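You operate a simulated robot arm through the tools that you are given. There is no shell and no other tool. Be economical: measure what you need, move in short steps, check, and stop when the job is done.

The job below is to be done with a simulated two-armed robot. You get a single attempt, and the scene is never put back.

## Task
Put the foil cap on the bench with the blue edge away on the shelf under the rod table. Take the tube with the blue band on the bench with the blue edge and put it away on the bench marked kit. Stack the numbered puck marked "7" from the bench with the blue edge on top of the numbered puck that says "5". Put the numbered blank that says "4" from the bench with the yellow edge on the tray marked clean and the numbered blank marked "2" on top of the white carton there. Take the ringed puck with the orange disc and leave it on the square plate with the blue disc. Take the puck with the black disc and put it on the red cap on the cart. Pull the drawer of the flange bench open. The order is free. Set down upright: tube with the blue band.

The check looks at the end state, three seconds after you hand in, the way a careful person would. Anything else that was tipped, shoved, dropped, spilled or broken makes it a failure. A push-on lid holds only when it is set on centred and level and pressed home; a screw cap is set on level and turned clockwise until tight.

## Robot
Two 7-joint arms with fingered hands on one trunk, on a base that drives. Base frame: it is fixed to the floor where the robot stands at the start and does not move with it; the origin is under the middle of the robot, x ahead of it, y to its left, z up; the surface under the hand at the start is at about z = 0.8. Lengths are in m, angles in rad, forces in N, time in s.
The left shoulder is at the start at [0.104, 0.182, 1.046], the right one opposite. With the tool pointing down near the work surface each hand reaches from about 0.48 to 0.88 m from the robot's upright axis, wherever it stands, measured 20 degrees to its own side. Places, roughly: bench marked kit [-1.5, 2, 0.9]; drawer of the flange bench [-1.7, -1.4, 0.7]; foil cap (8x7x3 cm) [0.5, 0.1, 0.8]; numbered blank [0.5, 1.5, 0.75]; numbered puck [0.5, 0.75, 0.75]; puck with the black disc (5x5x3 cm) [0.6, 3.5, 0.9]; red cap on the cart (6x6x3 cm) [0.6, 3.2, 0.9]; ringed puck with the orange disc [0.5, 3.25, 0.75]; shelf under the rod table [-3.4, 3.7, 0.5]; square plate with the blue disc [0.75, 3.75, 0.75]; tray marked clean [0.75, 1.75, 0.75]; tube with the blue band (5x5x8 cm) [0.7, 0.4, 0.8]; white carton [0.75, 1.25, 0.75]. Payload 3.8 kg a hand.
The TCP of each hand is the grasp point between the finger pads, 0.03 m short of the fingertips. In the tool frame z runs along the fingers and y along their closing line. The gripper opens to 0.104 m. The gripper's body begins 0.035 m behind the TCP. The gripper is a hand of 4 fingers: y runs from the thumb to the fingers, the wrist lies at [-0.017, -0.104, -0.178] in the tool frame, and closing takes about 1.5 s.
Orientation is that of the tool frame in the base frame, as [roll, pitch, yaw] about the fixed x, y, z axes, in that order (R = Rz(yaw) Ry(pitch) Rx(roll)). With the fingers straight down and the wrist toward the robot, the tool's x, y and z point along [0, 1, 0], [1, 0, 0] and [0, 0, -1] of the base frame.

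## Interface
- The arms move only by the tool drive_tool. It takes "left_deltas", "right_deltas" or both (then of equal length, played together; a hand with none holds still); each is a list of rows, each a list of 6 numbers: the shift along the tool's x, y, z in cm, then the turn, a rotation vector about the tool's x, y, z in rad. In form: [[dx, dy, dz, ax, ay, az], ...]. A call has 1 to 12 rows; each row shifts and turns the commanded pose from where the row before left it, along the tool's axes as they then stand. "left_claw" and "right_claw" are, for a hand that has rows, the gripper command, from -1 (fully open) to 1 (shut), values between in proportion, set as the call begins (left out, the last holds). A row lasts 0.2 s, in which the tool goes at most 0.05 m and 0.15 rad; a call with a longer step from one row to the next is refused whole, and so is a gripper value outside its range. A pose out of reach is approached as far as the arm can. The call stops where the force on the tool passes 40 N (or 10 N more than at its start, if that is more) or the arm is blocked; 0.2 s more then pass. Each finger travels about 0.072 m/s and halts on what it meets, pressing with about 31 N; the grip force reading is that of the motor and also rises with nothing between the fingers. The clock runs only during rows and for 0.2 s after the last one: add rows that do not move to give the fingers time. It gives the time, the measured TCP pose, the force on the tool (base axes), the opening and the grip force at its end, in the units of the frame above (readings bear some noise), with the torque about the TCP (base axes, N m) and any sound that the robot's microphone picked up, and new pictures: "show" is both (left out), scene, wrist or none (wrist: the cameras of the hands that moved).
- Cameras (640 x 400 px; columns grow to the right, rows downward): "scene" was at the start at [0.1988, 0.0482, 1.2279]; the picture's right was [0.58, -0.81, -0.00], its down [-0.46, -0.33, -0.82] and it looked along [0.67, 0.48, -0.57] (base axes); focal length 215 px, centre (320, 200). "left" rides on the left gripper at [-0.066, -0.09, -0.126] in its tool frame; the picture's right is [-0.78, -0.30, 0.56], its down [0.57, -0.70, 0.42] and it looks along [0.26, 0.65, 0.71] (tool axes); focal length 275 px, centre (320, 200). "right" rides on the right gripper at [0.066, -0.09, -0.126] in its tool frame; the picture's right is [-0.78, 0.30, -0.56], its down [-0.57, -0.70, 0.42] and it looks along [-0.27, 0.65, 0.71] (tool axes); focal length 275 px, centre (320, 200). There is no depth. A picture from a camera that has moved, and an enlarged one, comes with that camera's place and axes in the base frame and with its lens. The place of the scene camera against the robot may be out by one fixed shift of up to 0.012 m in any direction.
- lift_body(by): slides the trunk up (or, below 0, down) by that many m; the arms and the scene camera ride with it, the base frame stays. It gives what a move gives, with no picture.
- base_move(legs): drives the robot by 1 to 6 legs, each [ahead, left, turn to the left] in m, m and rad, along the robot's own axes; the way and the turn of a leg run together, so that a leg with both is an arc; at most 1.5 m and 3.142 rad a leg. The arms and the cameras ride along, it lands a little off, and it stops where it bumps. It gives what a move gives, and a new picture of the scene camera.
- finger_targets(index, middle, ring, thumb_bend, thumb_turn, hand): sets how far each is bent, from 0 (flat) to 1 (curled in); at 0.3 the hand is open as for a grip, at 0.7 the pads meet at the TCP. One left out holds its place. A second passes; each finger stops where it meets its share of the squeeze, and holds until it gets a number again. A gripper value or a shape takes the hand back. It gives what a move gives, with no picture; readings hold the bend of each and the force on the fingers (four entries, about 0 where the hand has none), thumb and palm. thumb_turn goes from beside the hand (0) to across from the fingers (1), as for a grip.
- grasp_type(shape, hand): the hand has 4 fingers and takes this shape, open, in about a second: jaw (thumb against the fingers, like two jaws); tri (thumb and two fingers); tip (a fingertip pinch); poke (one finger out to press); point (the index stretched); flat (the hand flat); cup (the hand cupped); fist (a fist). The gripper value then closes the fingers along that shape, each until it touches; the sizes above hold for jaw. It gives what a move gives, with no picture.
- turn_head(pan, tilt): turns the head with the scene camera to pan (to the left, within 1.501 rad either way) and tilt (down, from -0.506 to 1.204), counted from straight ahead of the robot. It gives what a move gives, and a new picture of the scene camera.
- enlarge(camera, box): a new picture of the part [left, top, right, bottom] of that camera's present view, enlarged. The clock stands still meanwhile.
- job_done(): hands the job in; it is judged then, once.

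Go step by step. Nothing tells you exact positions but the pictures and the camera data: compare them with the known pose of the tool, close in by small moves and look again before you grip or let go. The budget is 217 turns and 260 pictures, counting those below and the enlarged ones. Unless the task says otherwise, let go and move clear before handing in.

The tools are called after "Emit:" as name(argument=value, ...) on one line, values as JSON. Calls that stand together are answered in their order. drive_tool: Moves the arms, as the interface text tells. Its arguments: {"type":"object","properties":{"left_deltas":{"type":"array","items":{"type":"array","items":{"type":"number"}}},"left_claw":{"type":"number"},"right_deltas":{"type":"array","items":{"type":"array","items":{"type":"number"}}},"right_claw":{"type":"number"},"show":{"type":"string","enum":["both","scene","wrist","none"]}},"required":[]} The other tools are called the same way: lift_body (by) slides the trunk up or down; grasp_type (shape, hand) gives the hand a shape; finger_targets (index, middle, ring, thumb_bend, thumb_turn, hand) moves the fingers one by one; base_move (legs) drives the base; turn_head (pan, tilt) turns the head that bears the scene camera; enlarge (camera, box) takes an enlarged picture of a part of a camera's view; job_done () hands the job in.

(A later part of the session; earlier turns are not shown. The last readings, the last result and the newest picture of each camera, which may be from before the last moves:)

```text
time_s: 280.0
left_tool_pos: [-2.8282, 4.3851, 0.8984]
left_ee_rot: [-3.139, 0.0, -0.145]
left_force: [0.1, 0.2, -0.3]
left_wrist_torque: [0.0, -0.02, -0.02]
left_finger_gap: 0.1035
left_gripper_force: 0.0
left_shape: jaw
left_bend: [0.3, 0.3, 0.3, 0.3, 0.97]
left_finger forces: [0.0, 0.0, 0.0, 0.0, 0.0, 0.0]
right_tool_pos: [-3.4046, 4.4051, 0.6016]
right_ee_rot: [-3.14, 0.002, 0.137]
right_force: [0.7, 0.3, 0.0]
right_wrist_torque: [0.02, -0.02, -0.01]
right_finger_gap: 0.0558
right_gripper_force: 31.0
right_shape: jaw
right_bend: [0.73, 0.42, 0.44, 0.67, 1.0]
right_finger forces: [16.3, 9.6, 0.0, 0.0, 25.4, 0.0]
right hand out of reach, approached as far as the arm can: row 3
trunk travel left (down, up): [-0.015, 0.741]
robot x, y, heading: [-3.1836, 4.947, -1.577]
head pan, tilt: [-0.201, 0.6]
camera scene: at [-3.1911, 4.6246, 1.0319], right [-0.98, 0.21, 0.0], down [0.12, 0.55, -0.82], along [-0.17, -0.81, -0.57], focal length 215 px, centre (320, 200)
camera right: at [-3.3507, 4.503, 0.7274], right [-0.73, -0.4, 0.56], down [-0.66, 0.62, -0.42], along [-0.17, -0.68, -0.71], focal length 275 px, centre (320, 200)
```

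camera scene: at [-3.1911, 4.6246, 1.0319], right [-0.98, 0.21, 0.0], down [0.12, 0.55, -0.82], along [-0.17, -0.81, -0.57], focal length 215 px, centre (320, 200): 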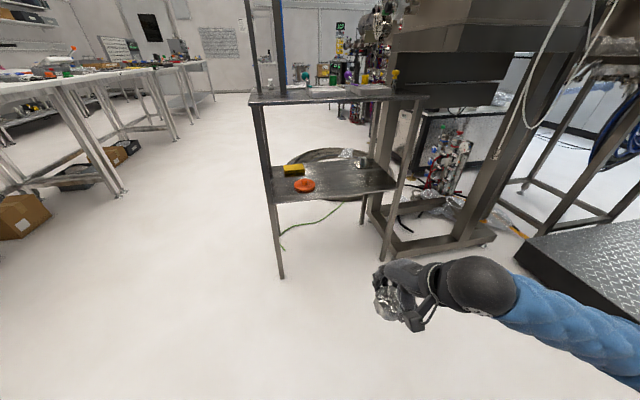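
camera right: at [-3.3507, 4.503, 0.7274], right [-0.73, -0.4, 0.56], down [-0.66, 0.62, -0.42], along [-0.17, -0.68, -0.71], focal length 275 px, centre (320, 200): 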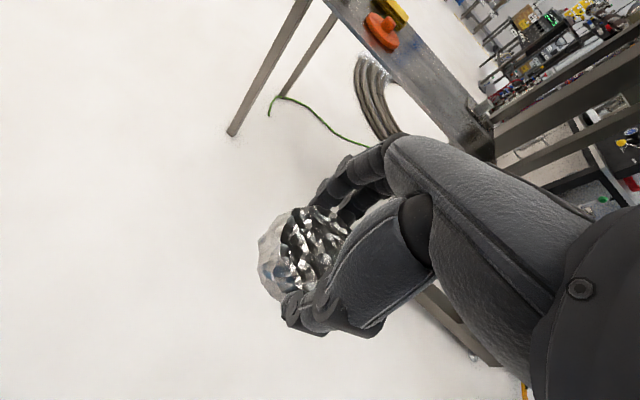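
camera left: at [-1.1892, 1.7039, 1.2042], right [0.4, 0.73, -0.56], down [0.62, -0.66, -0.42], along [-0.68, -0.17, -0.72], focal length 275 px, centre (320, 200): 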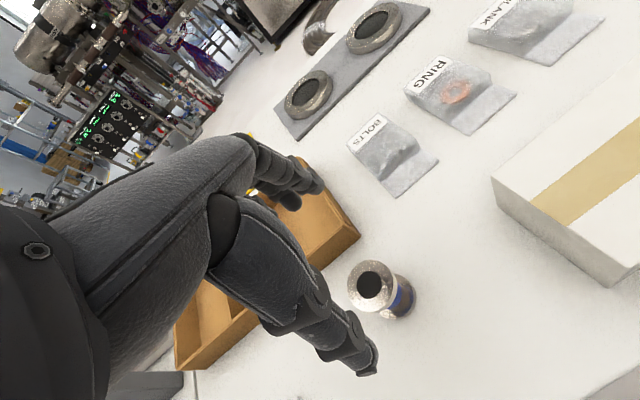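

Shelf height ≈0.485. Lower the hand a little, shift right and approach to just in front of the shelf.

Emit:
drive_tool(right_deltas=[[0, 0, 1.5, 0, 0, 0], [0, 0, 1.2, 0, 0, 0]], show="none")

Emit:
base_move(legs=[[0, -0.11, 0.005], [0.38, 0, 0]])

Emit:
enlarge(camera="right", box=[0, 0, 640, 400])

```text
time_s: 280.6
left_tool_pos: [-2.8284, 4.3845, 0.8985]
left_ee_rot: [-3.141, 0.002, -0.146]
left_force: [0.9, -0.3, -0.8]
left_wrist_torque: [0.01, -0.04, -0.03]
left_finger_gap: 0.1034
left_gripper_force: 0.1
left_shape: jaw
left_bend: [0.3, 0.3, 0.3, 0.3, 0.97]
left_finger forces: [0.0, 0.1, 0.0, 0.0, 0.0, 0.0]
right_tool_pos: [-3.4043, 4.4051, 0.5744]
right_ee_rot: [-3.141, 0.001, 0.136]
right_force: [0.7, -0.7, -0.5]
right_wrist_torque: [0.02, -0.04, 0.0]
right_finger_gap: 0.0556
right_gripper_force: 30.8
right_shape: jaw
right_bend: [0.73, 0.42, 0.44, 0.67, 1.0]
right_finger forces: [16.3, 9.6, 0.0, 0.0, 25.3, 0.0]
trunk travel left (down, up): [-0.015, 0.741]
robot x, y, heading: [-3.1769, 4.9426, -1.582]
head pan, tilt: [-0.201, 0.6]
```

```text
time_s: 283.8
left_tool_pos: [-2.9404, 4.011, 0.8984]
left_ee_rot: [-3.138, 0.003, -0.143]
left_force: [-0.4, 1.1, 0.9]
left_wrist_torque: [0.01, -0.03, -0.02]
left_finger_gap: 0.1037
left_gripper_force: 0.1
left_shape: jaw
left_bend: [0.3, 0.3, 0.3, 0.3, 0.97]
left_finger forces: [0.0, 0.0, 0.0, 0.1, 0.0, 0.1]
right_tool_pos: [-3.5178, 4.0315, 0.5747]
right_ee_rot: [-3.14, 0.002, 0.14]
right_force: [0.3, 0.0, 0.7]
right_wrist_torque: [-0.02, 0.04, -0.03]
right_finger_gap: 0.0559
right_gripper_force: 30.5
right_shape: jaw
right_bend: [0.73, 0.42, 0.44, 0.67, 1.0]
right_finger forces: [16.4, 9.7, 0.1, 0.1, 25.3, 0.1]
trunk travel left (down, up): [-0.015, 0.741]
robot x, y, heading: [-3.2947, 4.5714, -1.574]
head pan, tilt: [-0.201, 0.6]
camera scene: at [-3.3041, 4.2498, 1.032], right [-0.98, 0.2, 0.0], down [0.12, 0.55, -0.82], along [-0.17, -0.81, -0.57], focal length 215 px, centre (320, 200)
```

scene: 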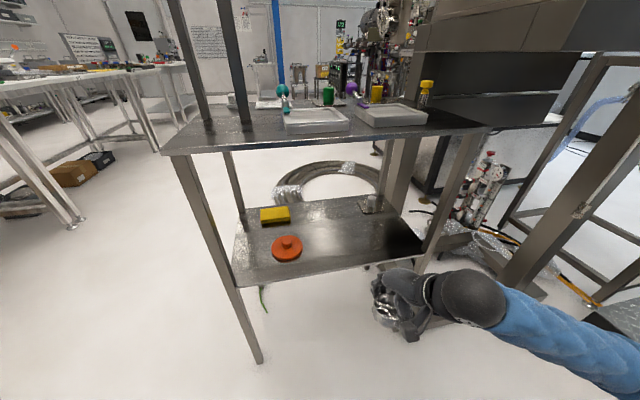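

```text
1.00 times, centred on (320, 200) of right (not enlarged: the box is as wide or as high as the picture)
camera zoom: at [-3.4634, 4.1286, 0.7011], right [-0.73, -0.4, 0.56], down [-0.66, 0.62, -0.42], along [-0.17, -0.68, -0.71], focal length 275 px, centre (320, 200)
```

zoom: 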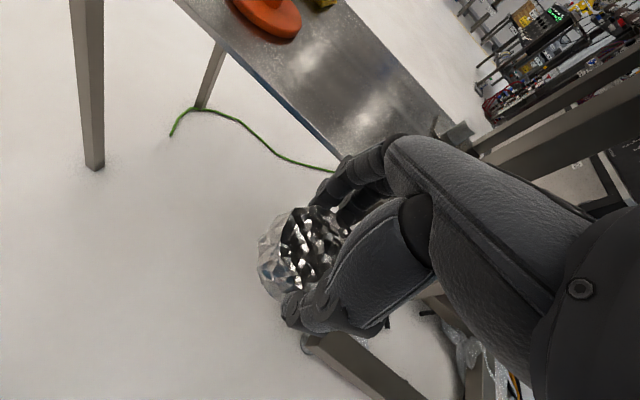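

Front edge of shelf at y≈3.86; right leg at x≈−3.74. Move the base 8 cm closer, then extend the arm in under the table top.

Emit:
base_move(legs=[[0.08, 0, 0]])

Emit:
drive_tool(right_deltas=[[-0.5, 2.5, 0, 0, 0, 0], [-0.5, 2.5, 0, 0, 0, 0], [-0.5, 2.5, 0, 0, 0, 0]])

```text
time_s: 284.8
left_tool_pos: [-2.9413, 3.9331, 0.8973]
left_ee_rot: [-3.142, 0.003, -0.146]
left_force: [-0.2, -0.6, -0.1]
left_wrist_torque: [-0.03, 0.0, 0.01]
left_finger_gap: 0.1036
left_gripper_force: 0.0
left_shape: jaw
left_bend: [0.3, 0.3, 0.3, 0.3, 0.97]
left_finger forces: [0.0, 0.0, 0.1, 0.1, 0.0, 0.0]
right_tool_pos: [-3.5174, 3.955, 0.5738]
right_ee_rot: [-3.141, 0.001, 0.136]
right_force: [0.7, -0.7, 0.5]
right_wrist_torque: [-0.02, -0.02, 0.0]
right_finger_gap: 0.0556
right_gripper_force: 31.2
right_shape: jaw
right_bend: [0.73, 0.42, 0.44, 0.67, 1.0]
right_finger forces: [16.3, 9.5, 0.1, 0.1, 25.6, 0.1]
trunk travel left (down, up): [-0.015, 0.741]
robot x, y, heading: [-3.296, 4.4927, -1.578]
head pan, tilt: [-0.201, 0.6]
camera scene: at [-3.3048, 4.1728, 1.0319], right [-0.98, 0.2, 0.0], down [0.12, 0.55, -0.82], along [-0.17, -0.81, -0.57], focal length 215 px, centre (320, 200)
```

scene: 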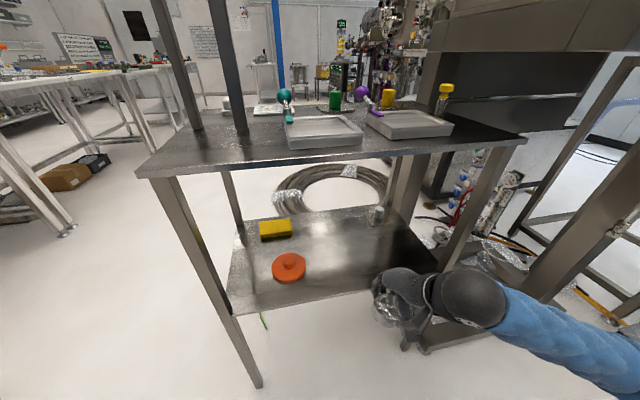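

```text
time_s: 285.6
left_tool_pos: [-2.942, 3.9335, 0.8985]
left_ee_rot: [-3.141, 0.002, -0.145]
left_force: [0.4, -0.1, -0.8]
left_wrist_torque: [-0.02, -0.01, 0.03]
left_finger_gap: 0.104
left_gripper_force: 0.0
left_shape: jaw
left_bend: [0.3, 0.3, 0.3, 0.3, 0.97]
left_finger forces: [0.0, 0.0, 0.1, 0.1, 0.0, 0.0]
right_tool_pos: [-3.522, 3.8782, 0.5745]
right_ee_rot: [-3.137, 0.001, 0.138]
right_force: [0.4, -0.3, -0.4]
right_wrist_torque: [0.01, -0.05, -0.02]
right_finger_gap: 0.0558
right_gripper_force: 31.3
right_shape: jaw
right_bend: [0.73, 0.42, 0.44, 0.67, 1.0]
right_finger forces: [16.4, 9.6, 0.0, 0.0, 25.4, 0.0]
trunk travel left (down, up): [-0.015, 0.741]
robot x, y, heading: [-3.2935, 4.4952, -1.579]
head pan, tilt: [-0.201, 0.6]
camera scene: at [-3.3049, 4.173, 1.032], right [-0.98, 0.2, 0.0], down [0.12, 0.55, -0.82], along [-0.17, -0.81, -0.57], focal length 215 px, centre (320, 200)
camera right: at [-3.4691, 3.9758, 0.7007], right [-0.73, -0.4, 0.56], down [-0.66, 0.62, -0.42], along [-0.17, -0.68, -0.72], focal length 275 px, centre (320, 200)
```

scene: 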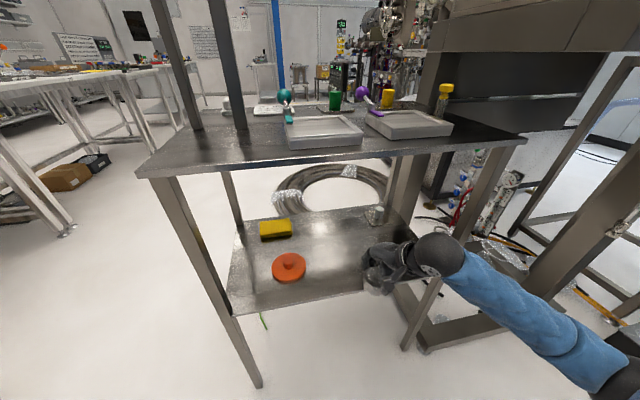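
right: 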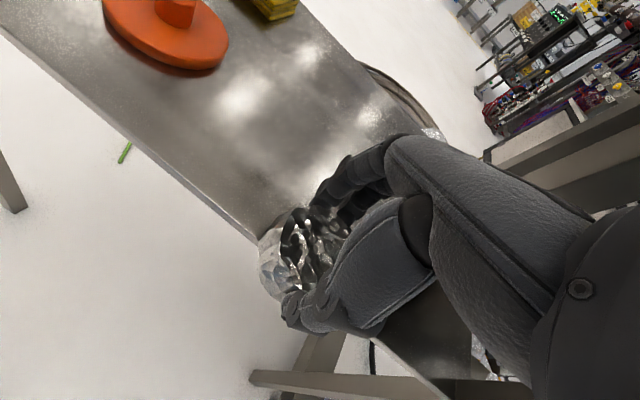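

Clear so far. Continue inward, shifting slightly left to stay between the leg and the orange knob.

Emit:
drive_tool(right_deltas=[[0.7, 2.5, 0, 0, 0, 0], [0.7, 2.5, 0, 0, 0, 0], [0.7, 2.5, 0, 0, 0, 0], [0.7, 2.5, 0, 0, 0, 0]])

Emit:
enlarge(camera="scene", box=[260, 120, 520, 320])

```text
time_s: 286.6
left_tool_pos: [-2.9413, 3.9342, 0.8989]
left_ee_rot: [-3.14, 0.002, -0.144]
left_force: [-0.2, 0.0, 0.7]
left_wrist_torque: [0.03, 0.02, 0.05]
left_finger_gap: 0.1035
left_gripper_force: 0.1
left_shape: jaw
left_bend: [0.3, 0.3, 0.3, 0.3, 0.97]
left_finger forces: [0.1, 0.0, 0.0, 0.0, 0.0, 0.1]
right_tool_pos: [-3.4825, 3.7825, 0.573]
right_ee_rot: [-3.14, 0.001, 0.138]
right_force: [-0.5, -0.9, -0.2]
right_wrist_torque: [0.01, 0.04, 0.01]
right_finger_gap: 0.0559
right_gripper_force: 30.6
right_shape: jaw
right_bend: [0.73, 0.42, 0.44, 0.67, 1.0]
right_finger forces: [16.3, 9.6, 0.1, 0.0, 25.3, 0.0]
trunk travel left (down, up): [-0.015, 0.741]
robot x, y, heading: [-3.295, 4.4922, -1.579]
head pan, tilt: [-0.201, 0.6]
camera scene: at [-3.3049, 4.173, 1.0319], right [-0.98, 0.21, 0.0], down [0.12, 0.55, -0.82], along [-0.17, -0.81, -0.57], focal length 215 px, centre (320, 200)
camera right: at [-3.4286, 3.8814, 0.7004], right [-0.73, -0.4, 0.56], down [-0.66, 0.62, -0.42], along [-0.17, -0.68, -0.71], focal length 275 px, centre (320, 200)
```

scene: 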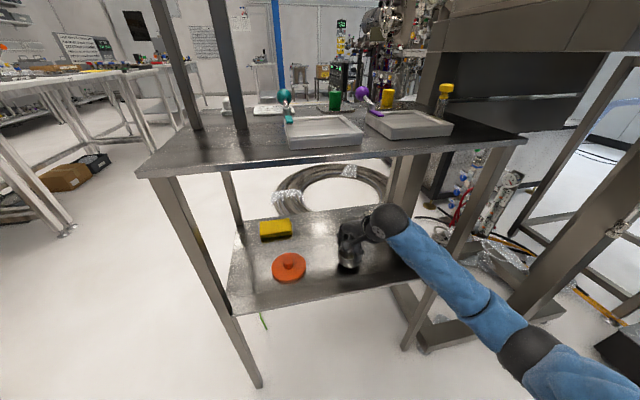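
right: 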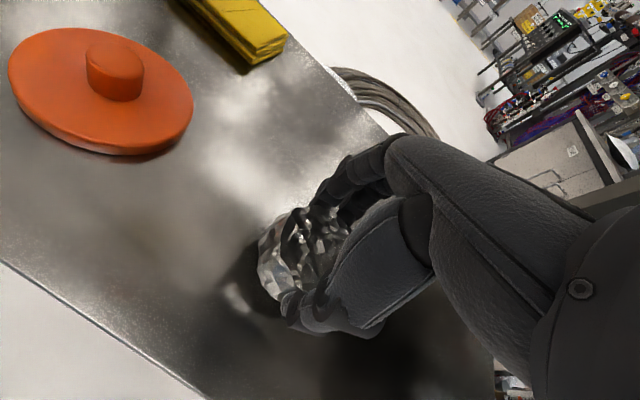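

```text
2.00 times, centred on (390, 220) of scene
camera zoom: at [-3.3049, 4.173, 1.0319], right [-0.98, 0.21, 0.0], down [0.12, 0.55, -0.82], along [-0.17, -0.81, -0.57], focal length 431 px, centre (180, 160)
```

zoom: 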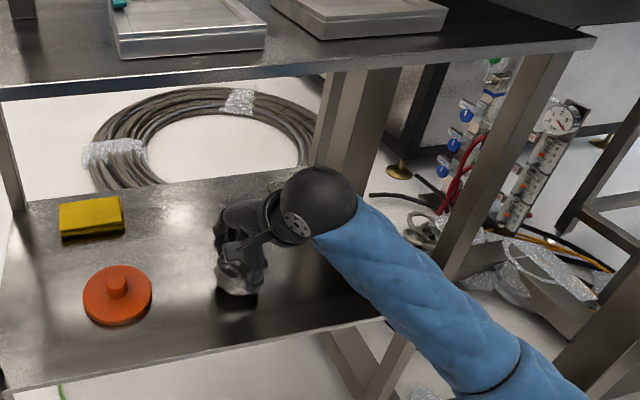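

Good position. Move 2 cm deeper and lower until contact.

Emit:
drive_tool(right_deltas=[[0.3, 2.2, 0, 0, 0, 0], [0, 0, 2, 0, 0, 0], [0, 0, 1, 0, 0, 0], [0, 0, 0.5, 0, 0, 0]], show="none")

Emit:
enlarge(camera="scene", box=[310, 210, 430, 300])

```text
time_s: 287.7
left_tool_pos: [-2.941, 3.9344, 0.8994]
left_ee_rot: [-3.14, 0.002, -0.144]
left_force: [-0.2, 0.4, -0.3]
left_wrist_torque: [0.0, -0.01, 0.0]
left_finger_gap: 0.1036
left_gripper_force: 0.0
left_shape: jaw
left_bend: [0.3, 0.3, 0.3, 0.3, 0.97]
left_finger forces: [0.0, 0.0, 0.0, 0.1, 0.0, 0.0]
right_tool_pos: [-3.4753, 3.7587, 0.5504]
right_ee_rot: [3.112, -0.004, 0.137]
right_force: [0.6, 2.2, 19.8]
right_wrist_torque: [0.28, 0.02, -0.01]
right_finger_gap: 0.056
right_gripper_force: 31.2
right_shape: jaw
right_bend: [0.74, 0.43, 0.44, 0.68, 1.0]
right_finger forces: [17.5, 10.4, 0.0, 0.1, 29.8, 0.0]
trunk travel left (down, up): [-0.015, 0.741]
robot x, y, heading: [-3.296, 4.4899, -1.574]
head pan, tilt: [-0.201, 0.6]
stopped in row 4 (right hand): the force on the tool passed its limit at 41 N (the readings are from after the stop); the commanded pose is now the measured one
```

```text
4.44 times, centred on (370, 255) of scene
camera zoom: at [-3.3045, 4.1746, 1.0324], right [-0.98, 0.21, 0.0], down [0.12, 0.55, -0.83], along [-0.17, -0.81, -0.56], focal length 957 px, centre (98, -44)
```

zoom: 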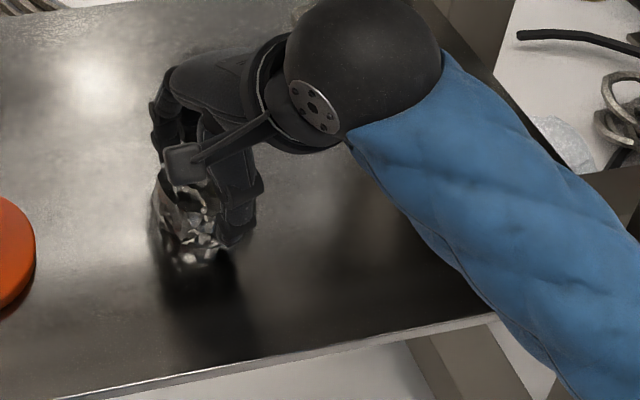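

Contact. Ease up, release, and rise about 4.5 cm (staying below the table top).

Emit:
drive_tool(right_deltas=[[0, 0, -0.2, 0, 0, 0], [0, 0, 0, 0, 0, 0], [0, 0, 0, 0, 0, 0], [0, 0, 0, 0, 0, 0], [0, 0, 0, 0, 0, 0], [0, 0, 0, 0, 0, 0]], right_claw=-1, show="wrist")

Emit:
drive_tool(right_deltas=[[0, 0, -1.5, 0, 0, 0], [0, 0, -1.5, 0, 0, 0], [0, 0, -1.5, 0, 0, 0]])

```text
time_s: 289.1
left_tool_pos: [-2.9429, 3.9338, 0.899]
left_ee_rot: [-3.14, 0.002, -0.144]
left_force: [0.5, 0.3, -0.1]
left_wrist_torque: [0.03, -0.02, 0.03]
left_finger_gap: 0.1036
left_gripper_force: 0.1
left_shape: jaw
left_bend: [0.3, 0.3, 0.3, 0.3, 0.97]
left_finger forces: [0.1, 0.1, 0.0, 0.0, 0.0, 0.0]
right_tool_pos: [-3.4759, 3.7583, 0.5472]
right_ee_rot: [3.127, -0.001, 0.138]
right_force: [0.3, 0.4, 0.1]
right_wrist_torque: [0.03, 0.01, -0.03]
right_finger_gap: 0.1038
right_gripper_force: 0.0
right_shape: jaw
right_bend: [0.3, 0.3, 0.3, 0.3, 0.97]
right_finger forces: [0.1, 0.0, 0.0, 0.1, 0.1, 0.0]
trunk travel left (down, up): [-0.015, 0.741]
robot x, y, heading: [-3.298, 4.492, -1.576]
head pan, tilt: [-0.201, 0.6]
camera right: at [-3.4227, 3.8592, 0.6733], right [-0.73, -0.39, 0.56], down [-0.66, 0.61, -0.44], along [-0.17, -0.69, -0.7], focal length 275 px, centre (320, 200)
```

right: 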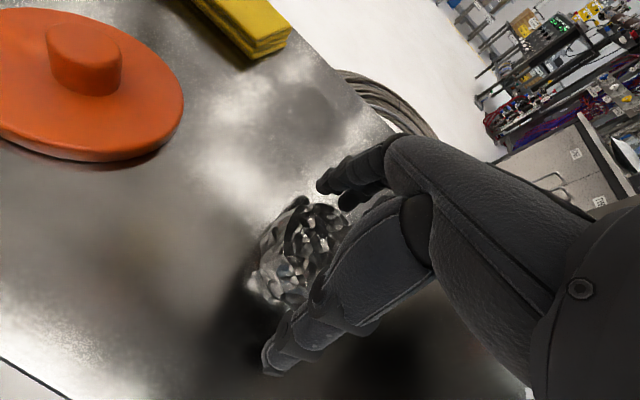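

```text
time_s: 289.9
left_tool_pos: [-2.9412, 3.9341, 0.899]
left_ee_rot: [-3.139, 0.001, -0.145]
left_force: [0.6, -0.7, -0.3]
left_wrist_torque: [-0.01, -0.01, 0.0]
left_finger_gap: 0.1035
left_gripper_force: 0.0
left_shape: jaw
left_bend: [0.3, 0.3, 0.3, 0.3, 0.97]
left_finger forces: [0.0, 0.0, 0.0, 0.0, 0.0, 0.0]
right_tool_pos: [-3.4774, 3.7577, 0.5944]
right_ee_rot: [3.125, 0.0, 0.137]
right_force: [0.4, -0.4, 0.3]
right_wrist_torque: [0.01, 0.0, 0.0]
right_finger_gap: 0.1037
right_gripper_force: 0.1
right_shape: jaw
right_bend: [0.3, 0.3, 0.3, 0.3, 0.97]
right_finger forces: [0.0, 0.0, 0.0, 0.1, 0.0, 0.0]
trunk travel left (down, up): [-0.015, 0.741]
robot x, y, heading: [-3.2929, 4.4949, -1.579]
head pan, tilt: [-0.201, 0.6]
camera scene: at [-3.3049, 4.1732, 1.032], right [-0.98, 0.21, 0.0], down [0.12, 0.55, -0.82], along [-0.17, -0.81, -0.57], focal length 215 px, centre (320, 200)
camera right: at [-3.4226, 3.8584, 0.719], right [-0.73, -0.39, 0.56], down [-0.66, 0.61, -0.44], along [-0.17, -0.69, -0.7], focal length 275 px, centre (320, 200)
```

scene: 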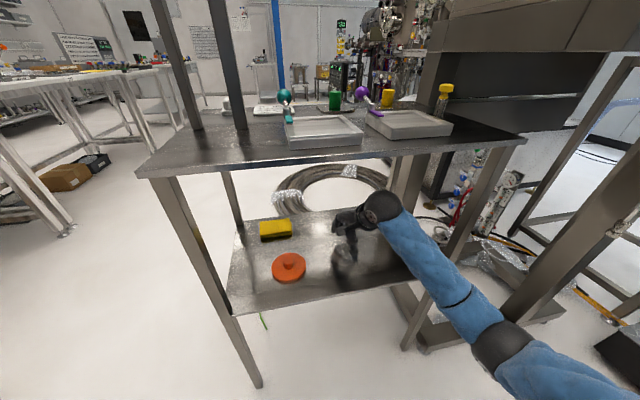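
right: 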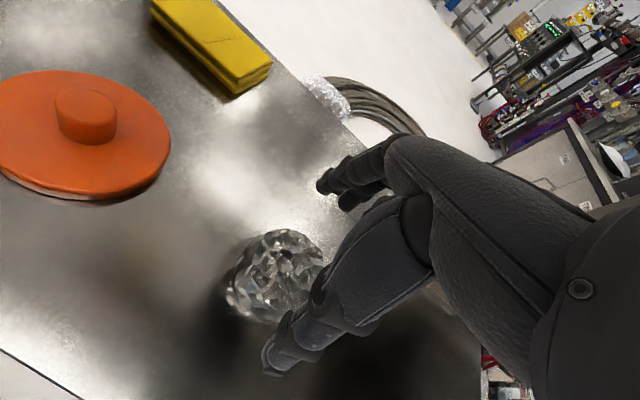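

Foil cap rests on the shelf. Retract along the entry path.

Emit:
drive_tool(right_deltas=[[-0.3, -2.2, -0.2, 0, 0, 0], [-0.7, -2.5, 0, 0, 0, 0], [-0.7, -2.5, 0, 0, 0, 0], [-0.5, -2.5, 0, 0, 0, 0], [-0.2, -2.5, 0, 0, 0, 0], [0, -2.5, 0, 0, 0, 0], [0, -2.5, 0, 0, 0, 0], [0, -2.5, 0, 0, 0, 0]], show="none")

Emit:
base_move(legs=[[-0.4, 0, 0]])

Emit:
enlarge(camera="scene", box=[240, 120, 440, 270])

```text
time_s: 291.7
left_tool_pos: [-2.9413, 3.9338, 0.8988]
left_ee_rot: [-3.138, 0.003, -0.144]
left_force: [1.0, -0.2, 0.4]
left_wrist_torque: [0.02, 0.02, 0.0]
left_finger_gap: 0.1034
left_gripper_force: 0.0
left_shape: jaw
left_bend: [0.3, 0.3, 0.3, 0.3, 0.97]
left_finger forces: [0.0, 0.1, 0.0, 0.0, 0.1, 0.1]
right_tool_pos: [-3.5271, 3.9518, 0.5916]
right_ee_rot: [3.127, -0.001, 0.137]
right_force: [-1.0, 0.2, 0.5]
right_wrist_torque: [0.01, 0.0, -0.01]
right_finger_gap: 0.1039
right_gripper_force: 0.0
right_shape: jaw
right_bend: [0.3, 0.3, 0.3, 0.3, 0.97]
right_finger forces: [0.0, 0.0, 0.0, 0.1, 0.1, 0.0]
trunk travel left (down, up): [-0.015, 0.741]
robot x, y, heading: [-3.2943, 4.4892, -1.582]
head pan, tilt: [-0.201, 0.6]
```

```text
time_s: 294.1
left_tool_pos: [-2.9388, 4.3315, 0.8986]
left_ee_rot: [-3.14, 0.004, -0.142]
left_force: [0.4, -0.8, -0.1]
left_wrist_torque: [0.02, 0.05, 0.0]
left_finger_gap: 0.1039
left_gripper_force: 0.0
left_shape: jaw
left_bend: [0.3, 0.3, 0.3, 0.3, 0.97]
left_finger forces: [0.0, 0.0, 0.1, 0.1, 0.0, 0.0]
right_tool_pos: [-3.5259, 4.3497, 0.592]
right_ee_rot: [3.127, -0.001, 0.139]
right_force: [-0.2, -0.8, 0.6]
right_wrist_torque: [0.0, 0.0, 0.01]
right_finger_gap: 0.1038
right_gripper_force: 0.1
right_shape: jaw
right_bend: [0.3, 0.3, 0.3, 0.3, 0.97]
right_finger forces: [0.1, 0.1, 0.0, 0.0, 0.0, 0.0]
trunk travel left (down, up): [-0.015, 0.741]
robot x, y, heading: [-3.2939, 4.8901, -1.578]
head pan, tilt: [-0.201, 0.6]
camera scene: at [-3.3025, 4.5706, 1.032], right [-0.98, 0.2, 0.0], down [0.12, 0.55, -0.82], along [-0.17, -0.81, -0.57], focal length 215 px, centre (320, 200)
```

scene: 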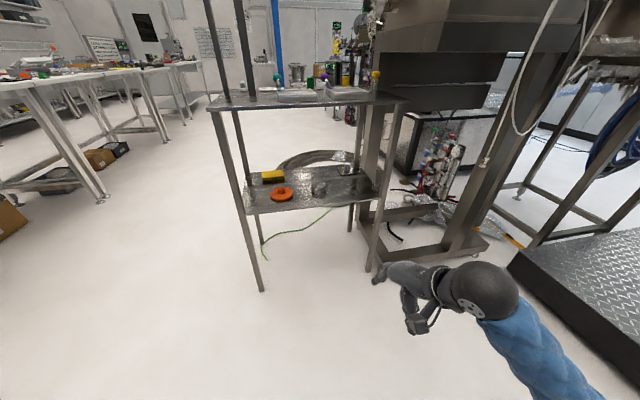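

```text
2.67 times, centred on (340, 195) of scene
camera zoom: at [-3.3025, 4.5706, 1.032], right [-0.98, 0.2, 0.0], down [0.12, 0.55, -0.82], along [-0.17, -0.81, -0.57], focal length 574 px, centre (267, 213)
```

zoom: 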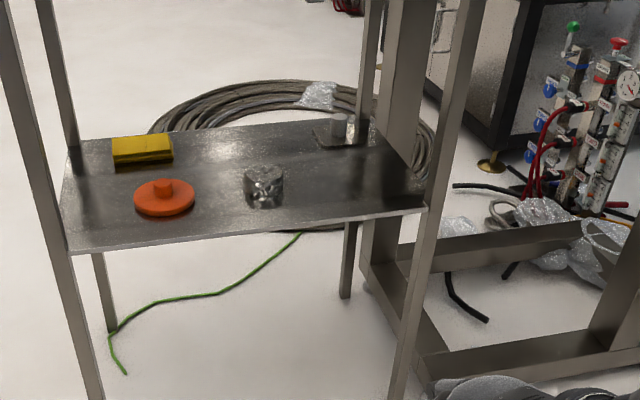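

Foil cap is on the shelf. Next the drawer at [-1.7,-1.4]. Raise trunk/arms, sidestep to the aisle at x≈−2.45 and look ahead.

Emit:
lift_body(by=0.25)

Emit:
drive_tool(right_deltas=[[0, -1, -4, 0, 0, 0], [0, -1, -4, 0, 0, 0], [0, 0, -4, 0, 0, 0], [0, 0, -4, 0, 0, 0], [0, 0, -4, 0, 0, 0]], left_deltas=[[-2, -1, 0, 0, 0, 0], [-2, -1, 0, 0, 0, 0], [-2, 0, 0, 0, 0, 0], [-2, 0, 0, 0, 0, 0], [0, 0, 0, 0, 0, 0]], show="none")

Emit:
base_move(legs=[[0, 0.85, 0.005], [0.5, 0, 0]])

Emit:
turn_head(pan=0.0, tilt=0.35)

```text
time_s: 296.7
left_tool_pos: [-2.9389, 4.33, 1.1474]
left_ee_rot: [-3.139, 0.003, -0.142]
left_force: [0.3, -0.1, 1.0]
left_wrist_torque: [0.03, 0.0, -0.03]
left_finger_gap: 0.1037
left_gripper_force: 0.2
left_shape: jaw
left_bend: [0.3, 0.3, 0.3, 0.3, 0.97]
left_finger forces: [0.0, 0.1, 0.0, 0.1, 0.1, 0.1]
right_tool_pos: [-3.5239, 4.3486, 0.8413]
right_ee_rot: [3.126, -0.002, 0.139]
right_force: [-0.8, 0.1, 0.3]
right_wrist_torque: [0.0, 0.01, 0.02]
right_finger_gap: 0.1036
right_gripper_force: 0.0
right_shape: jaw
right_bend: [0.3, 0.3, 0.3, 0.3, 0.97]
right_finger forces: [0.0, 0.0, 0.0, 0.0, 0.0, 0.0]
trunk travel left (down, up): [-0.265, 0.491]
robot x, y, heading: [-3.2933, 4.8899, -1.573]
head pan, tilt: [-0.201, 0.6]
```

```text
time_s: 297.9
left_tool_pos: [-3.0148, 4.3633, 1.1495]
left_ee_rot: [-3.139, 0.002, -0.143]
left_force: [-0.7, 0.3, -1.0]
left_wrist_torque: [-0.01, 0.01, 0.0]
left_finger_gap: 0.104
left_gripper_force: 0.2
left_shape: jaw
left_bend: [0.3, 0.3, 0.3, 0.3, 0.97]
left_finger forces: [0.0, 0.0, 0.0, 0.1, 0.1, 0.0]
right_tool_pos: [-3.5254, 4.3741, 1.0413]
right_ee_rot: [3.128, 0.0, 0.139]
right_force: [-0.2, -0.5, 0.8]
right_wrist_torque: [0.02, -0.01, -0.01]
right_finger_gap: 0.1039
right_gripper_force: 0.0
right_shape: jaw
right_bend: [0.3, 0.3, 0.3, 0.3, 0.97]
right_finger forces: [0.0, 0.0, 0.0, 0.1, 0.1, 0.0]
trunk travel left (down, up): [-0.265, 0.491]
robot x, y, heading: [-3.2867, 4.8916, -1.578]
head pan, tilt: [-0.201, 0.6]
```

```text
time_s: 304.9
left_tool_pos: [-2.1815, 3.8594, 1.1487]
left_ee_rot: [3.142, 0.002, -0.152]
left_force: [1.2, -0.3, 0.1]
left_wrist_torque: [0.03, -0.03, 0.03]
left_finger_gap: 0.1036
left_gripper_force: 0.2
left_shape: jaw
left_bend: [0.3, 0.3, 0.3, 0.3, 0.97]
left_finger forces: [0.0, 0.1, 0.0, 0.0, 0.1, 0.0]
right_tool_pos: [-2.6919, 3.8753, 1.0417]
right_ee_rot: [3.126, 0.0, 0.13]
right_force: [0.1, 0.2, -0.1]
right_wrist_torque: [0.03, -0.03, 0.01]
right_finger_gap: 0.1038
right_gripper_force: 0.1
right_shape: jaw
right_bend: [0.3, 0.3, 0.3, 0.3, 0.97]
right_finger forces: [0.1, 0.0, 0.1, 0.0, 0.0, 0.0]
trunk travel left (down, up): [-0.265, 0.491]
robot x, y, heading: [-2.453, 4.3916, -1.585]
head pan, tilt: [-0.201, 0.6]
camera scene: at [-2.4639, 4.2116, 1.2954], right [-0.98, 0.21, 0.0], down [0.12, 0.55, -0.82], along [-0.18, -0.81, -0.57], focal length 215 px, centre (320, 200)
```

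scene: 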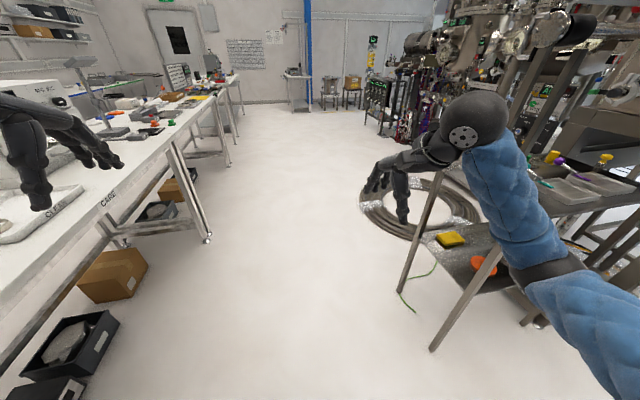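

```text
time_s: 305.7
left_tool_pos: [-2.1814, 3.8586, 1.1508]
left_ee_rot: [-3.139, 0.001, -0.152]
left_force: [-0.5, 1.0, -0.4]
left_wrist_torque: [0.0, 0.0, 0.01]
left_finger_gap: 0.1037
left_gripper_force: 0.0
left_shape: jaw
left_bend: [0.3, 0.3, 0.3, 0.3, 0.97]
left_finger forces: [0.0, 0.1, 0.1, 0.0, 0.0, 0.1]
right_tool_pos: [-2.6914, 3.8764, 1.0406]
right_ee_rot: [3.128, -0.001, 0.13]
right_force: [-0.1, -0.1, 0.7]
right_wrist_torque: [0.01, 0.01, -0.02]
right_finger_gap: 0.1036
right_gripper_force: 0.1
right_shape: jaw
right_bend: [0.3, 0.3, 0.3, 0.3, 0.97]
right_finger forces: [0.0, 0.0, 0.1, 0.0, 0.1, 0.0]
trunk travel left (down, up): [-0.265, 0.491]
robot x, y, heading: [-2.4556, 4.3867, -1.584]
head pan, tilt: [0.0, 0.351]
camera scene: at [-2.4464, 4.2056, 1.3182], right [-1.0, 0.01, 0.0], down [0.0, 0.34, -0.94], along [-0.01, -0.94, -0.34], focal length 215 px, centre (320, 200)
```

scene: 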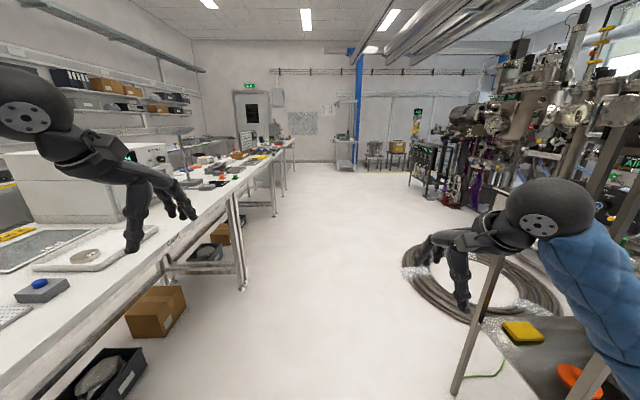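

Aisle is clear. Drive down toward −y.

Emit:
base_move(legs=[[0, 0, 0.014], [1.5, 0, 0], [0.9, 0, 0]])

Emit:
turn_head(pan=0.9, tilt=0.5)

```text
time_s: 317.8
left_tool_pos: [-2.1652, 1.4736, 1.1505]
left_ee_rot: [-3.141, 0.001, -0.135]
left_force: [-0.4, 0.1, 0.3]
left_wrist_torque: [0.0, -0.01, -0.02]
left_finger_gap: 0.1038
left_gripper_force: 0.2
left_shape: jaw
left_bend: [0.3, 0.3, 0.3, 0.3, 0.97]
left_finger forces: [0.1, 0.0, 0.1, 0.0, 0.0, 0.1]
right_tool_pos: [-2.6756, 1.48, 1.0402]
right_ee_rot: [3.127, -0.002, 0.149]
right_force: [-1.4, -0.2, -0.5]
right_wrist_torque: [0.0, -0.01, 0.01]
right_finger_gap: 0.1035
right_gripper_force: 0.1
right_shape: jaw
right_bend: [0.3, 0.3, 0.3, 0.3, 0.97]
right_finger forces: [0.0, 0.1, 0.0, 0.1, 0.0, 0.0]
trunk travel left (down, up): [-0.265, 0.491]
robot x, y, heading: [-2.4435, 1.9982, -1.56]
head pan, tilt: [0.0, 0.351]
camera scene: at [-2.4368, 1.8133, 1.3182], right [-1.0, 0.0, 0.0], down [0.0, 0.34, -0.94], along [0.0, -0.94, -0.34], focal length 215 px, centre (320, 200)
```

scene: 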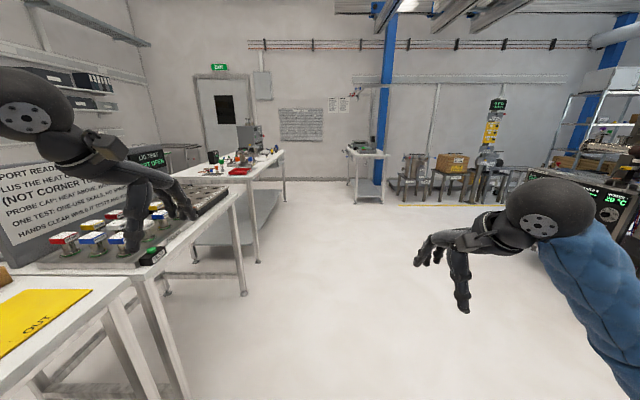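

```text
time_s: 318.9
left_tool_pos: [-2.1648, 1.4739, 1.1484]
left_ee_rot: [-3.139, 0.002, -0.136]
left_force: [0.1, 0.8, 0.1]
left_wrist_torque: [0.01, -0.01, -0.02]
left_finger_gap: 0.1038
left_gripper_force: 0.1
left_shape: jaw
left_bend: [0.3, 0.3, 0.3, 0.3, 0.97]
left_finger forces: [0.0, 0.0, 0.1, 0.0, 0.0, 0.0]
right_tool_pos: [-2.6755, 1.4784, 1.0412]
right_ee_rot: [3.126, 0.0, 0.15]
right_force: [0.3, -0.6, -0.1]
right_wrist_torque: [0.0, -0.04, 0.0]
right_finger_gap: 0.1038
right_gripper_force: 0.0
right_shape: jaw
right_bend: [0.3, 0.3, 0.3, 0.3, 0.97]
right_finger forces: [0.0, 0.0, 0.0, 0.1, 0.0, 0.0]
trunk travel left (down, up): [-0.265, 0.491]
robot x, y, heading: [-2.4483, 1.9973, -1.563]
head pan, tilt: [0.901, 0.499]
camera scene: at [-2.3657, 1.8506, 1.3046], right [-0.62, -0.79, 0.0], down [-0.38, 0.3, -0.88], along [0.69, -0.54, -0.48], focal length 215 px, centre (320, 200)
```

scene: 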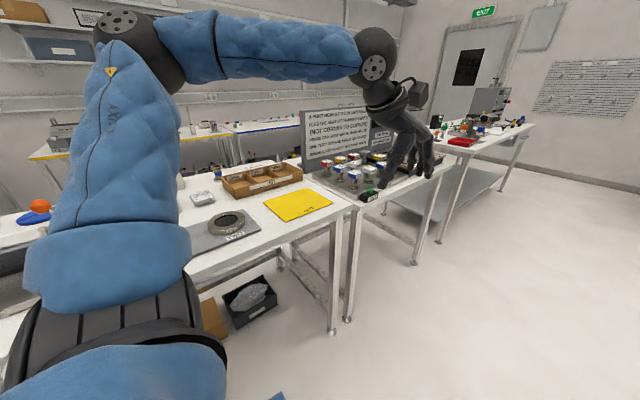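

Emit:
enlarge(camera="scene", box=[170, 150, 350, 270])

Emit:
turn_head(pan=1.5, tilt=0.6)

```text
3.33 times, centred on (260, 210) of scene
camera zoom: at [-2.3657, 1.8506, 1.3046], right [-0.62, -0.79, 0.0], down [-0.38, 0.3, -0.88], along [0.69, -0.54, -0.48], focal length 718 px, centre (520, 167)
```

zoom: 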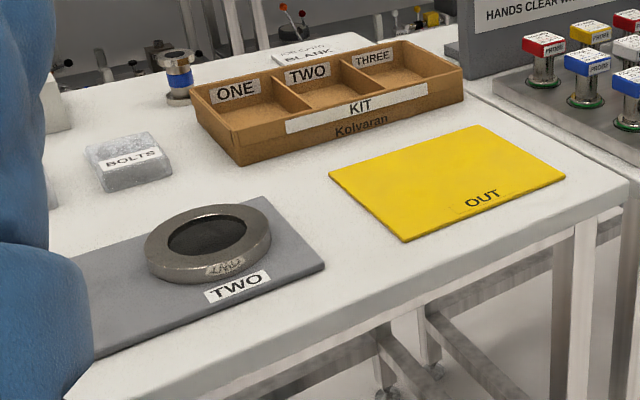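

```text
time_s: 319.9
left_tool_pos: [-2.1643, 1.4733, 1.1499]
left_ee_rot: [-3.139, 0.001, -0.133]
left_force: [-0.2, -0.2, -0.4]
left_wrist_torque: [0.01, -0.01, 0.0]
left_finger_gap: 0.1034
left_gripper_force: 0.0
left_shape: jaw
left_bend: [0.3, 0.3, 0.3, 0.3, 0.97]
left_finger forces: [0.0, 0.0, 0.1, 0.0, 0.1, 0.0]
right_tool_pos: [-2.6749, 1.4795, 1.041]
right_ee_rot: [3.126, -0.002, 0.149]
right_force: [-1.0, -0.6, 0.7]
right_wrist_torque: [0.03, 0.02, -0.01]
right_finger_gap: 0.1037
right_gripper_force: 0.0
right_shape: jaw
right_bend: [0.3, 0.3, 0.3, 0.3, 0.97]
right_finger forces: [0.1, 0.1, 0.0, 0.0, 0.1, 0.1]
trunk travel left (down, up): [-0.265, 0.491]
robot x, y, heading: [-2.4468, 2.0002, -1.566]
head pan, tilt: [1.499, 0.6]
camera scene: at [-2.3491, 1.9009, 1.2956], right [-0.07, -1.0, 0.0], down [-0.56, 0.04, -0.83], along [0.82, -0.06, -0.56], focal length 215 px, centre (320, 200)
```

scene: 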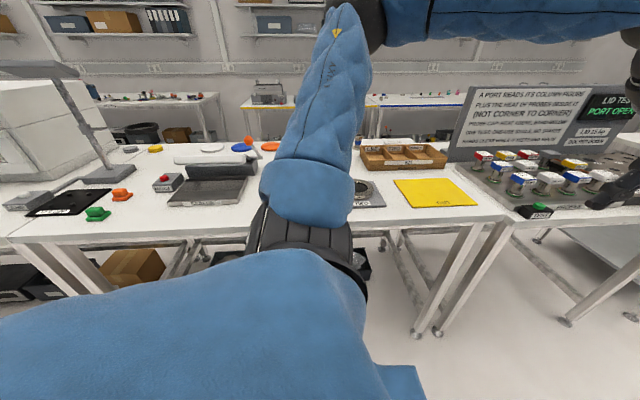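

The KIT tray confirms the bench, and the tube stands upright. Continue down the aisle to the flange bench.

Emit:
base_move(legs=[[1.5, 0, -0.005], [0.9, 0, 0]])

Emit:
turn_head(pan=0.8, tilt=0.5)

```text
time_s: 331.7
left_tool_pos: [-2.2537, -0.9408, 1.1494]
left_ee_rot: [-3.139, 0.003, -0.179]
left_force: [0.1, -0.5, -0.1]
left_wrist_torque: [0.03, 0.01, 0.02]
left_finger_gap: 0.1034
left_gripper_force: 0.0
left_shape: jaw
left_bend: [0.3, 0.3, 0.3, 0.3, 0.97]
left_finger forces: [0.1, 0.0, 0.0, 0.1, 0.1, 0.0]
right_tool_pos: [-2.7629, -0.9119, 1.0408]
right_ee_rot: [3.128, -0.002, 0.103]
right_force: [0.2, -0.1, -0.1]
right_wrist_torque: [-0.02, 0.0, 0.0]
right_finger_gap: 0.1036
right_gripper_force: 0.1
right_shape: jaw
right_bend: [0.3, 0.3, 0.3, 0.3, 0.97]
right_finger forces: [0.0, 0.0, 0.0, 0.0, 0.0, 0.0]
trunk travel left (down, up): [-0.265, 0.491]
robot x, y, heading: [-2.511, -0.4011, -1.616]
head pan, tilt: [1.499, 0.6]
camera scene: at [-2.4167, -0.5051, 1.2955], right [-0.11, -0.99, 0.0], down [-0.56, 0.06, -0.83], along [0.82, -0.09, -0.56], focal length 215 px, centre (320, 200)
```

scene: 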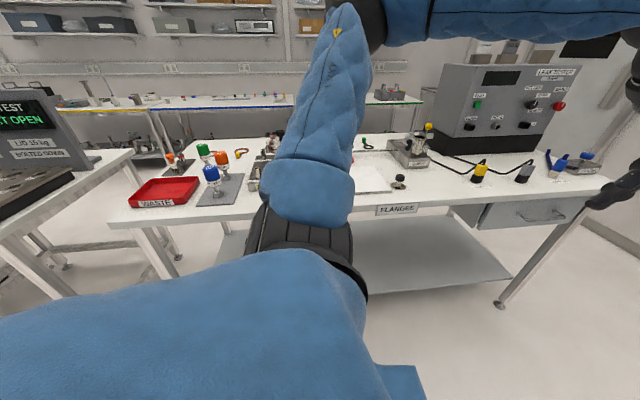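

```text
time_s: 332.8
left_tool_pos: [-2.2525, -0.9406, 1.1498]
left_ee_rot: [-3.141, 0.003, -0.181]
left_force: [-0.1, 0.7, -0.2]
left_wrist_torque: [0.03, 0.01, 0.0]
left_finger_gap: 0.1036
left_gripper_force: 0.0
left_shape: jaw
left_bend: [0.3, 0.3, 0.3, 0.3, 0.97]
left_finger forces: [0.0, 0.0, 0.1, 0.1, 0.0, 0.0]
right_tool_pos: [-2.7632, -0.9118, 1.0403]
right_ee_rot: [3.125, -0.001, 0.103]
right_force: [0.0, 0.1, -0.2]
right_wrist_torque: [-0.03, 0.02, 0.03]
right_finger_gap: 0.1038
right_gripper_force: 0.0
right_shape: jaw
right_bend: [0.3, 0.3, 0.3, 0.3, 0.97]
right_finger forces: [0.0, 0.0, 0.0, 0.0, 0.0, 0.0]
trunk travel left (down, up): [-0.265, 0.491]
robot x, y, heading: [-2.5081, -0.4064, -1.614]
head pan, tilt: [0.799, 0.499]
camera scene: at [-2.4419, -0.5607, 1.3046], right [-0.73, -0.69, 0.0], down [-0.33, 0.35, -0.88], along [0.6, -0.64, -0.48], focal length 215 px, centre (320, 200)
```

scene: 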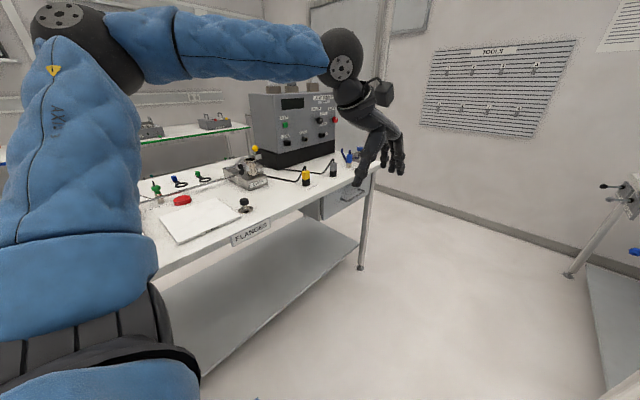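

I see the drawer with a bar handle facing this aisle at ≈[-1.8,-1.5,0.72]. Turn to face +x and strafe to it.

Emit:
base_move(legs=[[0, -0.05, 1.614], [0, -0.9, 0]])

Emit:
turn_head(pan=-0.2, tilt=0.7)

```text
time_s: 341.5
left_tool_pos: [-2.0114, -1.0643, 1.1491]
left_ee_rot: [-3.14, 0.003, 1.436]
left_force: [-0.4, -0.7, 0.6]
left_wrist_torque: [-0.01, -0.02, 0.02]
left_finger_gap: 0.1035
left_gripper_force: 0.0
left_shape: jaw
left_bend: [0.3, 0.3, 0.3, 0.3, 0.97]
left_finger forces: [0.1, 0.0, 0.0, 0.1, 0.0, 0.0]
right_tool_pos: [-2.0196, -1.575, 1.0405]
right_ee_rot: [3.126, -0.003, 1.717]
right_force: [0.0, -0.8, 0.1]
right_wrist_torque: [0.01, -0.02, -0.01]
right_finger_gap: 0.1038
right_gripper_force: 0.1
right_shape: jaw
right_bend: [0.3, 0.3, 0.3, 0.3, 0.97]
right_finger forces: [0.0, 0.0, 0.0, 0.1, 0.1, 0.0]
trunk travel left (down, up): [-0.265, 0.491]
robot x, y, heading: [-2.5377, -1.3452, -0.003]
head pan, tilt: [0.799, 0.499]
camera scene: at [-2.3776, -1.282, 1.3046], right [0.72, -0.7, 0.0], down [-0.33, -0.34, -0.88], along [0.61, 0.63, -0.48], focal length 215 px, centre (320, 200)
```

scene: 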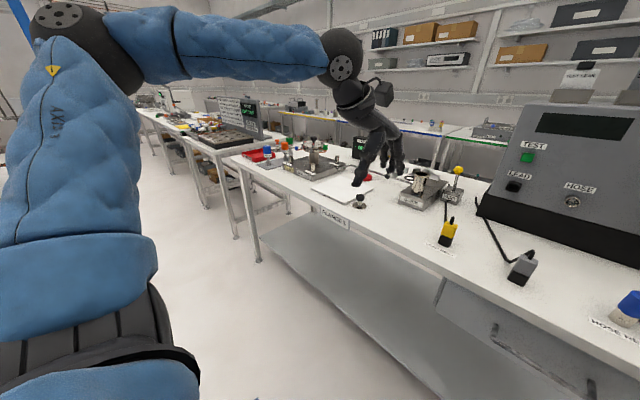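

```text
time_s: 342.8
left_tool_pos: [-2.0113, -1.0636, 1.1495]
left_ee_rot: [-3.14, 0.001, 1.434]
left_force: [-0.2, 0.3, -0.2]
left_wrist_torque: [0.0, 0.02, -0.03]
left_finger_gap: 0.104
left_gripper_force: 0.1
left_shape: jaw
left_bend: [0.3, 0.3, 0.3, 0.3, 0.97]
left_finger forces: [0.0, 0.0, 0.0, 0.1, 0.0, 0.0]
right_tool_pos: [-2.0202, -1.5746, 1.0406]
right_ee_rot: [3.127, -0.003, 1.716]
right_force: [-0.2, 0.2, 0.0]
right_wrist_torque: [-0.02, -0.01, -0.02]
right_finger_gap: 0.1038
right_gripper_force: 0.0
right_shape: jaw
right_bend: [0.3, 0.3, 0.3, 0.3, 0.97]
right_finger forces: [0.1, 0.0, 0.0, 0.0, 0.0, 0.0]
trunk travel left (down, up): [-0.265, 0.491]
robot x, y, heading: [-2.5387, -1.3406, -0.001]
head pan, tilt: [-0.201, 0.7]
camera scene: at [-2.3577, -1.3636, 1.2869], right [-0.2, -0.98, 0.0], down [-0.63, 0.13, -0.76], along [0.75, -0.15, -0.64], focal length 215 px, centre (320, 200)
```

scene: 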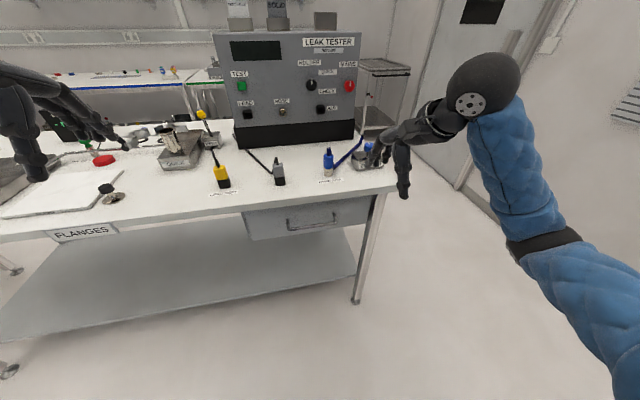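

Emit:
enlarge(camera="scene", box=[250, 180, 390, 260])

Emit:
enlarge(camera="right", box=[0, 0, 640, 400])

Emit:
enlarge(camera="left", box=[0, 0, 640, 400])

```text
4.57 times, centred on (320, 220) of scene
camera zoom: at [-2.3577, -1.3636, 1.2869], right [-0.2, -0.98, 0.0], down [-0.63, 0.13, -0.76], along [0.75, -0.15, -0.64], focal length 984 px, centre (320, 109)
```

zoom: 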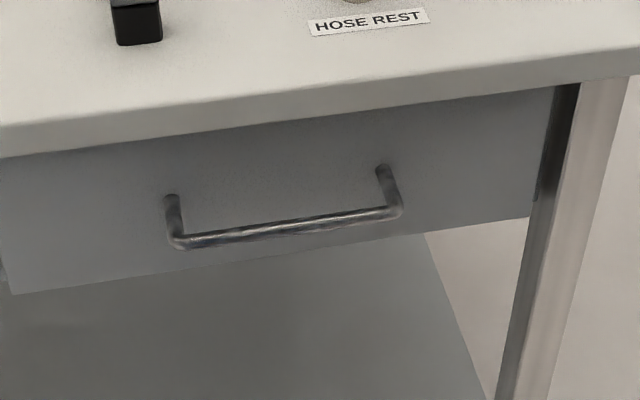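

```text
1.00 times, centred on (320, 200) of right (not enlarged: the box is as wide or as high as the picture)
camera zoom: at [-2.1191, -1.5235, 1.1658], right [0.4, -0.73, 0.56], down [-0.6, -0.67, -0.44], along [0.69, -0.17, -0.7], focal length 275 px, centre (320, 200)
```

zoom: 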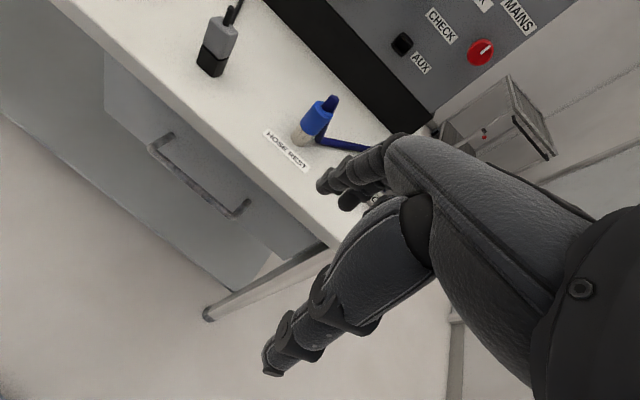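

```text
1.00 times, centred on (320, 200) of left (not enlarged: the box is as wide or as high as the picture)
camera zoom: at [-2.1094, -1.117, 1.2746], right [-0.4, -0.73, -0.56], down [-0.62, 0.66, -0.42], along [0.68, 0.17, -0.72], focal length 275 px, centre (320, 200)
```

zoom: 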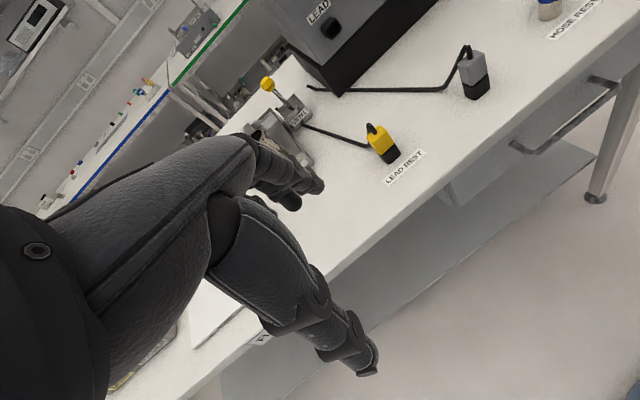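

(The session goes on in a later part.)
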